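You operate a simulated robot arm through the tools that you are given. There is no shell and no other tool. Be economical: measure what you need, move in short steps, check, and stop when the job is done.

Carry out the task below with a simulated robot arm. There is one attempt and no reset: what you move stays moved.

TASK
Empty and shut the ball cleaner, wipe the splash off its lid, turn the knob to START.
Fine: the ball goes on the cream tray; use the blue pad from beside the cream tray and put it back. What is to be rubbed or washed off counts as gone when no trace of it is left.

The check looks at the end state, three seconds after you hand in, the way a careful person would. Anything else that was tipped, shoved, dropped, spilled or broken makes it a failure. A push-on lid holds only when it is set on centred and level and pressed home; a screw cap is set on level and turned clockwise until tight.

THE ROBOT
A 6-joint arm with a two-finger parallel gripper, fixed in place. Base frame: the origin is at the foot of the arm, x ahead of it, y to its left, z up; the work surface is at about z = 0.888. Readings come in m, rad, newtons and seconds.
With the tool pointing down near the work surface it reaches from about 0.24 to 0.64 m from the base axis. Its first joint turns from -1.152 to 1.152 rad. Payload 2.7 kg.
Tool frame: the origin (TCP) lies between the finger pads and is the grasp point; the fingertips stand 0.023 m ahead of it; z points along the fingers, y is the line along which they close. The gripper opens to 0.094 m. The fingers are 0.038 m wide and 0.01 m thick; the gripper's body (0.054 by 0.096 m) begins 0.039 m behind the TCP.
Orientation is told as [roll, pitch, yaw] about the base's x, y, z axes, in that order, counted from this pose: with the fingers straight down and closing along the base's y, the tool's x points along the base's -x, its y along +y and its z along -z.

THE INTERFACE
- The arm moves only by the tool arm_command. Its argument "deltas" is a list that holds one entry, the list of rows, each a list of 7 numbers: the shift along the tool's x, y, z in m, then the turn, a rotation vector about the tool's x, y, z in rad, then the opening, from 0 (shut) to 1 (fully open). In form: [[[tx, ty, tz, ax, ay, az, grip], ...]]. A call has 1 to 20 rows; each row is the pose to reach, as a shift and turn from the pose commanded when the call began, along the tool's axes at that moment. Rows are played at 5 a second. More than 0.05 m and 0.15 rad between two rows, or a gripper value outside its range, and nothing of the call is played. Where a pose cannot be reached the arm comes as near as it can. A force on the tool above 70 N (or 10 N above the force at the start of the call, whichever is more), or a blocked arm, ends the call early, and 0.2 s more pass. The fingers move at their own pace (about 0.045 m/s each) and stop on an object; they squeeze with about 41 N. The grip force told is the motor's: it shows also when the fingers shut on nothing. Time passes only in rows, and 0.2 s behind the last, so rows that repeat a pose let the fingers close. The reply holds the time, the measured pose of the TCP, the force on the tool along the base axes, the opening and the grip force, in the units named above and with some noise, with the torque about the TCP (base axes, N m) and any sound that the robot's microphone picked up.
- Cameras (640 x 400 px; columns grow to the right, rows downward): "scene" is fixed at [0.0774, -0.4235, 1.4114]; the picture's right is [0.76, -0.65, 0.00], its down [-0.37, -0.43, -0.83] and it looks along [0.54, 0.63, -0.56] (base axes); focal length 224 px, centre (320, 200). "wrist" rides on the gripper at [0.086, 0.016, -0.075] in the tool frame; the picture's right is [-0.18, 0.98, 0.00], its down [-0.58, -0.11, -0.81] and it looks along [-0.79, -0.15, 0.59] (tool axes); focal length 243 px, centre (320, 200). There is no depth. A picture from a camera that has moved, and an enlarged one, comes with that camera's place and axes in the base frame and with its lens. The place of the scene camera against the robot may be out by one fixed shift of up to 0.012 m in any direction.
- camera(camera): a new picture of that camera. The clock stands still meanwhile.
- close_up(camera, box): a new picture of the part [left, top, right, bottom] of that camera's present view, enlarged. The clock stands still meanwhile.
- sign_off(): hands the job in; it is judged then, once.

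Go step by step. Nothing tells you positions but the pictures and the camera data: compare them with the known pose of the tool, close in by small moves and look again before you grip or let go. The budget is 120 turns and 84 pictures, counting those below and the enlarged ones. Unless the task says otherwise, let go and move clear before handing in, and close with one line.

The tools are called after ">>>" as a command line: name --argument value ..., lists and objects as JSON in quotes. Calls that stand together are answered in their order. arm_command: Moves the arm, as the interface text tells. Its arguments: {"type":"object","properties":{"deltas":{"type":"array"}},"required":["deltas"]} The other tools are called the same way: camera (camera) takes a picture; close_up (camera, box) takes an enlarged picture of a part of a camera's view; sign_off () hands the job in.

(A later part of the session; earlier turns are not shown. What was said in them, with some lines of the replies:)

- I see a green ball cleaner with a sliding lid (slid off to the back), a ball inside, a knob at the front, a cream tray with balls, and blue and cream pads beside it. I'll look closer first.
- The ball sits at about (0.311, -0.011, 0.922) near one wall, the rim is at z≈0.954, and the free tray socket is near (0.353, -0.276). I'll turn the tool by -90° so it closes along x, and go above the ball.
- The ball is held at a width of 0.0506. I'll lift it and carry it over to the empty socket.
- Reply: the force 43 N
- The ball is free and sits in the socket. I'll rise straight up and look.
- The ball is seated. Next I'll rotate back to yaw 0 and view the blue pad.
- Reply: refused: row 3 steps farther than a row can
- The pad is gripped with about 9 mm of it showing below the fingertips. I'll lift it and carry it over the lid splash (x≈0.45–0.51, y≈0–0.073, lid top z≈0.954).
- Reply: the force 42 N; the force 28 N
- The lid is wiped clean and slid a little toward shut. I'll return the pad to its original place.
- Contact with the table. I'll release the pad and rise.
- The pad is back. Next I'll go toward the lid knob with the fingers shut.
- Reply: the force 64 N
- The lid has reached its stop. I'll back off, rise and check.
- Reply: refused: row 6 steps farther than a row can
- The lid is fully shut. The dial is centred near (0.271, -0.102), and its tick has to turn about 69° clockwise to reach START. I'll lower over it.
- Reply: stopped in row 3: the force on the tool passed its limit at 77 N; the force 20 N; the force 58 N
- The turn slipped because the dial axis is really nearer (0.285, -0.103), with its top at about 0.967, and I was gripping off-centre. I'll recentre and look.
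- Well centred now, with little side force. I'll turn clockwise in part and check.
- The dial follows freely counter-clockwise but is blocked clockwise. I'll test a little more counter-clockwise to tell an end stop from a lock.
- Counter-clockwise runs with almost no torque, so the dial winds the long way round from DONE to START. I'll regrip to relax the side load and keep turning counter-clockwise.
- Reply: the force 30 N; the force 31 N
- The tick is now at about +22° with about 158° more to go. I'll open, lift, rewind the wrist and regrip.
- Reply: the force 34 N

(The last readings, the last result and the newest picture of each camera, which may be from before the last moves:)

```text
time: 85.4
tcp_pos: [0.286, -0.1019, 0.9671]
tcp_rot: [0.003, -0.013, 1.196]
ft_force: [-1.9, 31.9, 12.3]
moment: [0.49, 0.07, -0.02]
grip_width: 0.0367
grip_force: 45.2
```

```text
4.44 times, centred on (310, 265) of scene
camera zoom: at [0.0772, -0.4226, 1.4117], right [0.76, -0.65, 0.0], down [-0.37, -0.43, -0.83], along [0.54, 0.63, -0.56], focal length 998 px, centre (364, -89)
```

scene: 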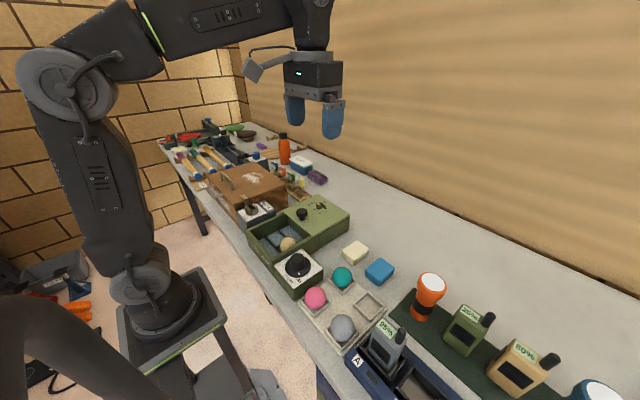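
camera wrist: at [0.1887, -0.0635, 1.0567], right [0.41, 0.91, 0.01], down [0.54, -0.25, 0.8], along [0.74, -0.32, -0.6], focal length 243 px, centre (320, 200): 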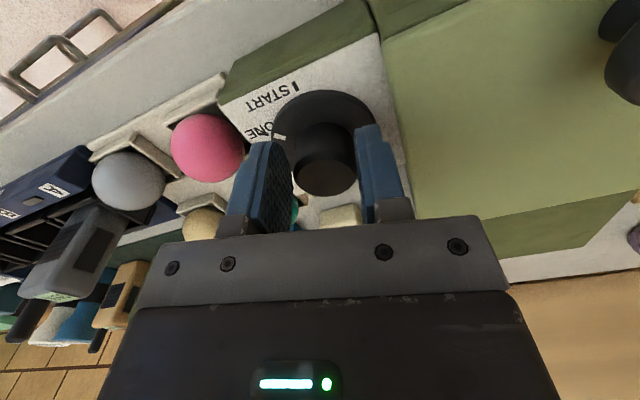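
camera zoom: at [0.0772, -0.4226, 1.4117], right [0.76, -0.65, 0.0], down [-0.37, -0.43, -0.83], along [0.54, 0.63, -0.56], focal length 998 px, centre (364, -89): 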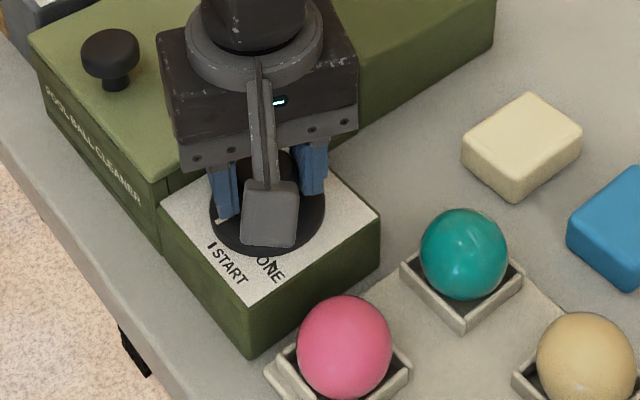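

>>> arm_command --deltas '[[[0, 0, 0, 0, 0, -0.04, 0.2], [0, 0, 0, 0, 0, -0.08, 0.2], [0, 0, 0, 0, 0, -0.08, 0.2]]]'

>>> arm_command --deltas '[[[0, 0, 0, 0, 0, 0, 0.4], [0, 0, 0, 0, 0, 0, 0.55], [0, 0, 0, 0, 0, 0, 0.55], [0, 0, -0.03, 0, 0, 0.0, 0.55], [0, 0, -0.05, 0, 0, 0.14, 0.55], [0, 0, -0.05, 0, 0, 0.28, 0.55], [0, 0, -0.05, 0, 0, 0.42, 0.55], [0, 0, -0.05, 0, 0, 0.56, 0.55], [0, 0, -0.05, 0, 0, 0.7, 0.55], [0, 0, -0.05, 0, 0, 0.84, 0.55], [0, 0, -0.05, 0, 0, 0.98, 0.55], [0, 0, -0.05, 0, 0, 1.12, 0.55], [0, 0, -0.05, 0, 0, 1.27, 0.55], [0, 0, -0.05, 0, 0, 1.27, 0.55]]]'

>>> close_up --camera "wrist" --box '[200, 0, 440, 200]'

>>> close_up --camera "scene" --box '[260, 220, 360, 310]'

```text
time: 86.2
tcp_pos: [0.2847, -0.1005, 0.9682]
tcp_rot: [0.004, -0.014, 1.276]
ft_force: [1.1, 29.3, 1.1]
moment: [0.28, 0.0, 0.0]
grip_width: 0.0367
grip_force: 44.6
```

```text
time: 89.2
tcp_pos: [0.2851, -0.1023, 1.0174]
tcp_rot: [0.011, -0.002, 0.003]
ft_force: [0.2, -0.3, 0.4]
moment: [0.03, -0.01, 0.0]
grip_width: 0.0517
grip_force: 0.1
```

```text
2.00 times, centred on (320, 100) of wrist
camera zoom: at [0.1993, -0.0881, 1.0924], right [0.18, 0.98, 0.01], down [0.58, -0.12, 0.81], along [0.79, -0.14, -0.59], focal length 485 px, centre (320, 400)
```

zoom: 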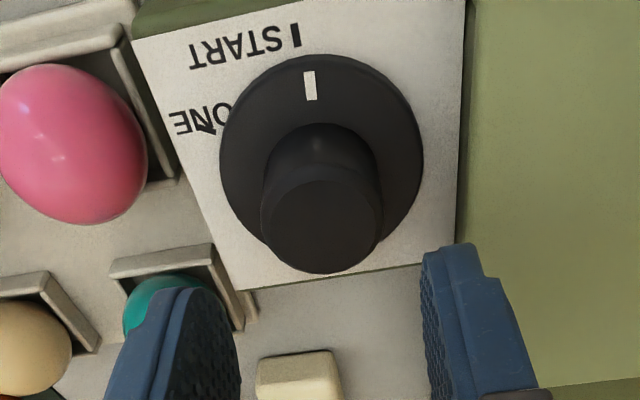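

```text
4.44 times, centred on (310, 265) of scene
camera zoom: at [0.0774, -0.4235, 1.4114], right [0.76, -0.65, 0.0], down [-0.37, -0.43, -0.83], along [0.54, 0.63, -0.56], focal length 998 px, centre (364, -89)
```

zoom: 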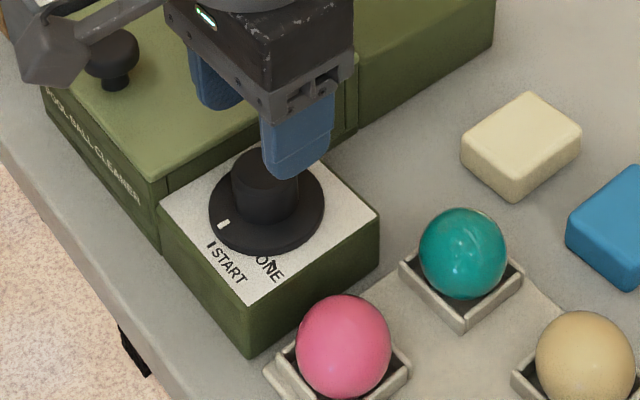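

The tick is about 4–5° short of the START mark, so I'll regrip and nudge it.

>>> arm_command --deltas '[[[0, 0, 0.03, 0, 0, 0, 0.55], [0, 0, 0.05, 0, 0, 0, 0.55], [0, 0, 0.05, 0, 0, 0, 0.4], [0, 0, 0.05, 0, 0, 0, 0.25], [0, 0, 0.05, 0, 0, 0, 0.2], [0, 0, 0.05, 0, 0, -0.04, 0.2], [0, 0, 0.05, 0, 0, -0.085, 0.2], [0, 0, 0.05, 0, 0, -0.085, 0.2]]]'

>>> arm_command --deltas '[[[0, 0, 0, 0, 0, 0, 0.4], [0, 0, 0, 0, 0, 0, 0.55], [0, 0, 0, 0, 0, 0, 0.55], [0, 0, -0.03, 0, 0, 0, 0.55], [0, 0, -0.06, 0, 0, 0, 0.55], [0, 0, -0.06, 0, 0, 0, 0.55]]]'

>>> close_up --camera "wrist" --box '[240, 0, 400, 130]'

```text
time: 91.0
tcp_pos: [0.2848, -0.1023, 0.9664]
tcp_rot: [0.012, -0.001, 0.088]
ft_force: [7.2, 22.4, -13.5]
moment: [0.13, -0.15, -0.23]
grip_width: 0.0371
grip_force: 44.8
```

```text
time: 92.4
tcp_pos: [0.2851, -0.1036, 1.029]
tcp_rot: [0.01, -0.001, 0.088]
ft_force: [0.3, -0.3, -0.4]
moment: [0.0, 0.0, 0.01]
grip_width: 0.0518
grip_force: 0.1
```

```text
3.08 times, centred on (320, 65) of wrist
camera zoom: at [0.1985, -0.0954, 1.1023], right [0.1, 1.0, 0.01], down [0.59, -0.07, 0.81], along [0.8, -0.07, -0.59], focal length 746 px, centre (320, 615)
```

zoom: 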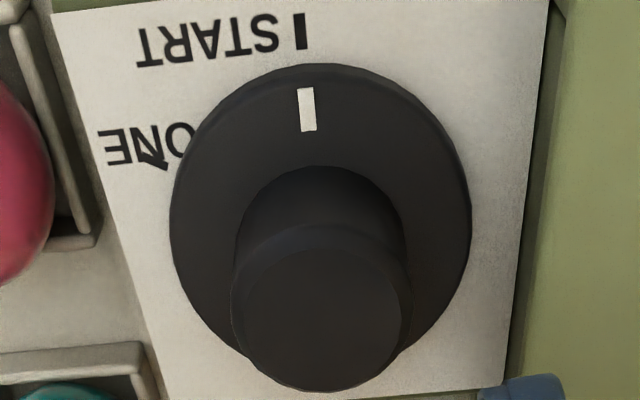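

The tick lines up with START. I'll retreat upward and make a final check.

>>> arm_command --deltas '[[[0, 0, -0.04, 0, 0, 0, 0.55], [0, 0, -0.08, 0, 0, 0, 0.55], [0, 0, -0.12, 0, 0, 0, 0.55], [0.02, 0.03, -0.15, 0, 0, 0, 0.55], [0.03, 0.06, -0.18, 0, 0, 0, 0.55], [0.03, 0.06, -0.2, 0, 0, 0, 0.55], [0.03, 0.06, -0.2, 0, 0, 0, 0.55]]]'

>>> camera --camera "wrist"

>>> close_up --camera "scene" --box '[220, 180, 420, 350]'

```text
time: 94.0
tcp_pos: [0.247, -0.0481, 1.2283]
tcp_rot: [0.011, -0.001, 0.09]
ft_force: [-0.7, -0.1, -0.1]
moment: [0.02, 0.01, 0.03]
grip_width: 0.0519
grip_force: 0.1
```

```text
5 pictures are left
camera wrist: at [0.1602, -0.0411, 1.3026], right [0.1, 1.0, 0.01], down [0.59, -0.07, 0.81], along [0.8, -0.07, -0.59], focal length 243 px, centre (320, 200)
```

wrist: 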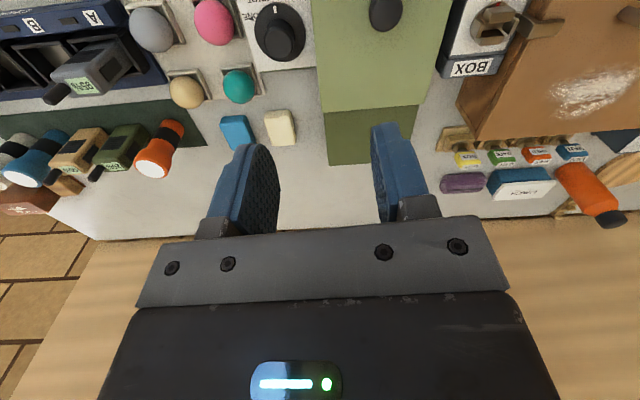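

```text
2.35 times, centred on (320, 265) of scene
camera zoom: at [0.0773, -0.4235, 1.4114], right [0.76, -0.65, 0.0], down [-0.37, -0.43, -0.83], along [0.54, 0.63, -0.56], focal length 528 px, centre (320, 47)
```

zoom: 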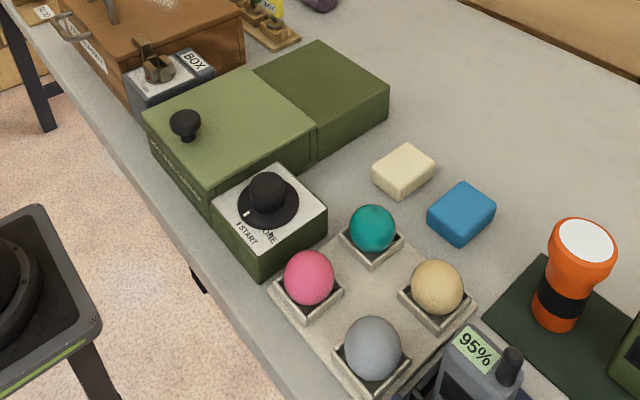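

>>> close_up --camera "scene" --box '[240, 190, 350, 280]'

>>> close_up --camera "wrist" --box '[220, 0, 460, 170]'

```text
4.44 times, centred on (295, 235) of scene
camera zoom: at [0.0773, -0.4235, 1.4114], right [0.76, -0.65, 0.0], down [-0.37, -0.43, -0.83], along [0.54, 0.63, -0.56], focal length 998 px, centre (431, 44)
```

zoom: 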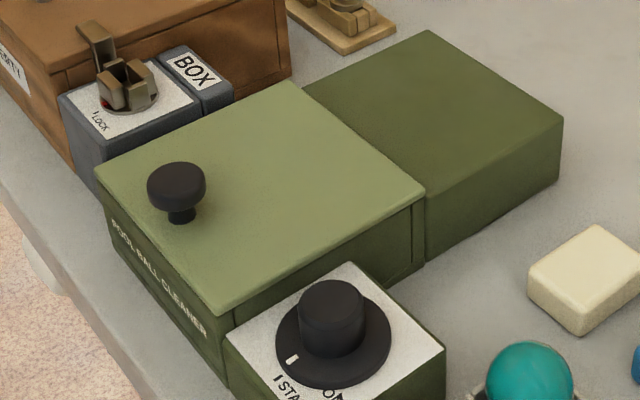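

```text
2.35 times, centred on (340, 85) of wrist
camera zoom: at [0.1602, -0.0411, 1.3026], right [0.1, 1.0, 0.01], down [0.59, -0.07, 0.81], along [0.8, -0.07, -0.59], focal length 571 px, centre (273, 471)
```

zoom: 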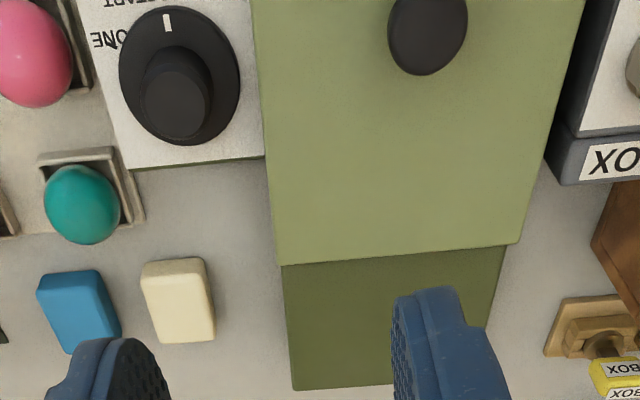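

The lid is shut and clean, the ball is on the tray, the pad is back in place and the knob is at START. I'm handing in.

>>> sign_off

```text
The job is handed in.
```

The ball cleaner is empty and shut, its lid is wiped clean, and the knob is at START. The ball is on the cream tray and the blue pad is back beside it.
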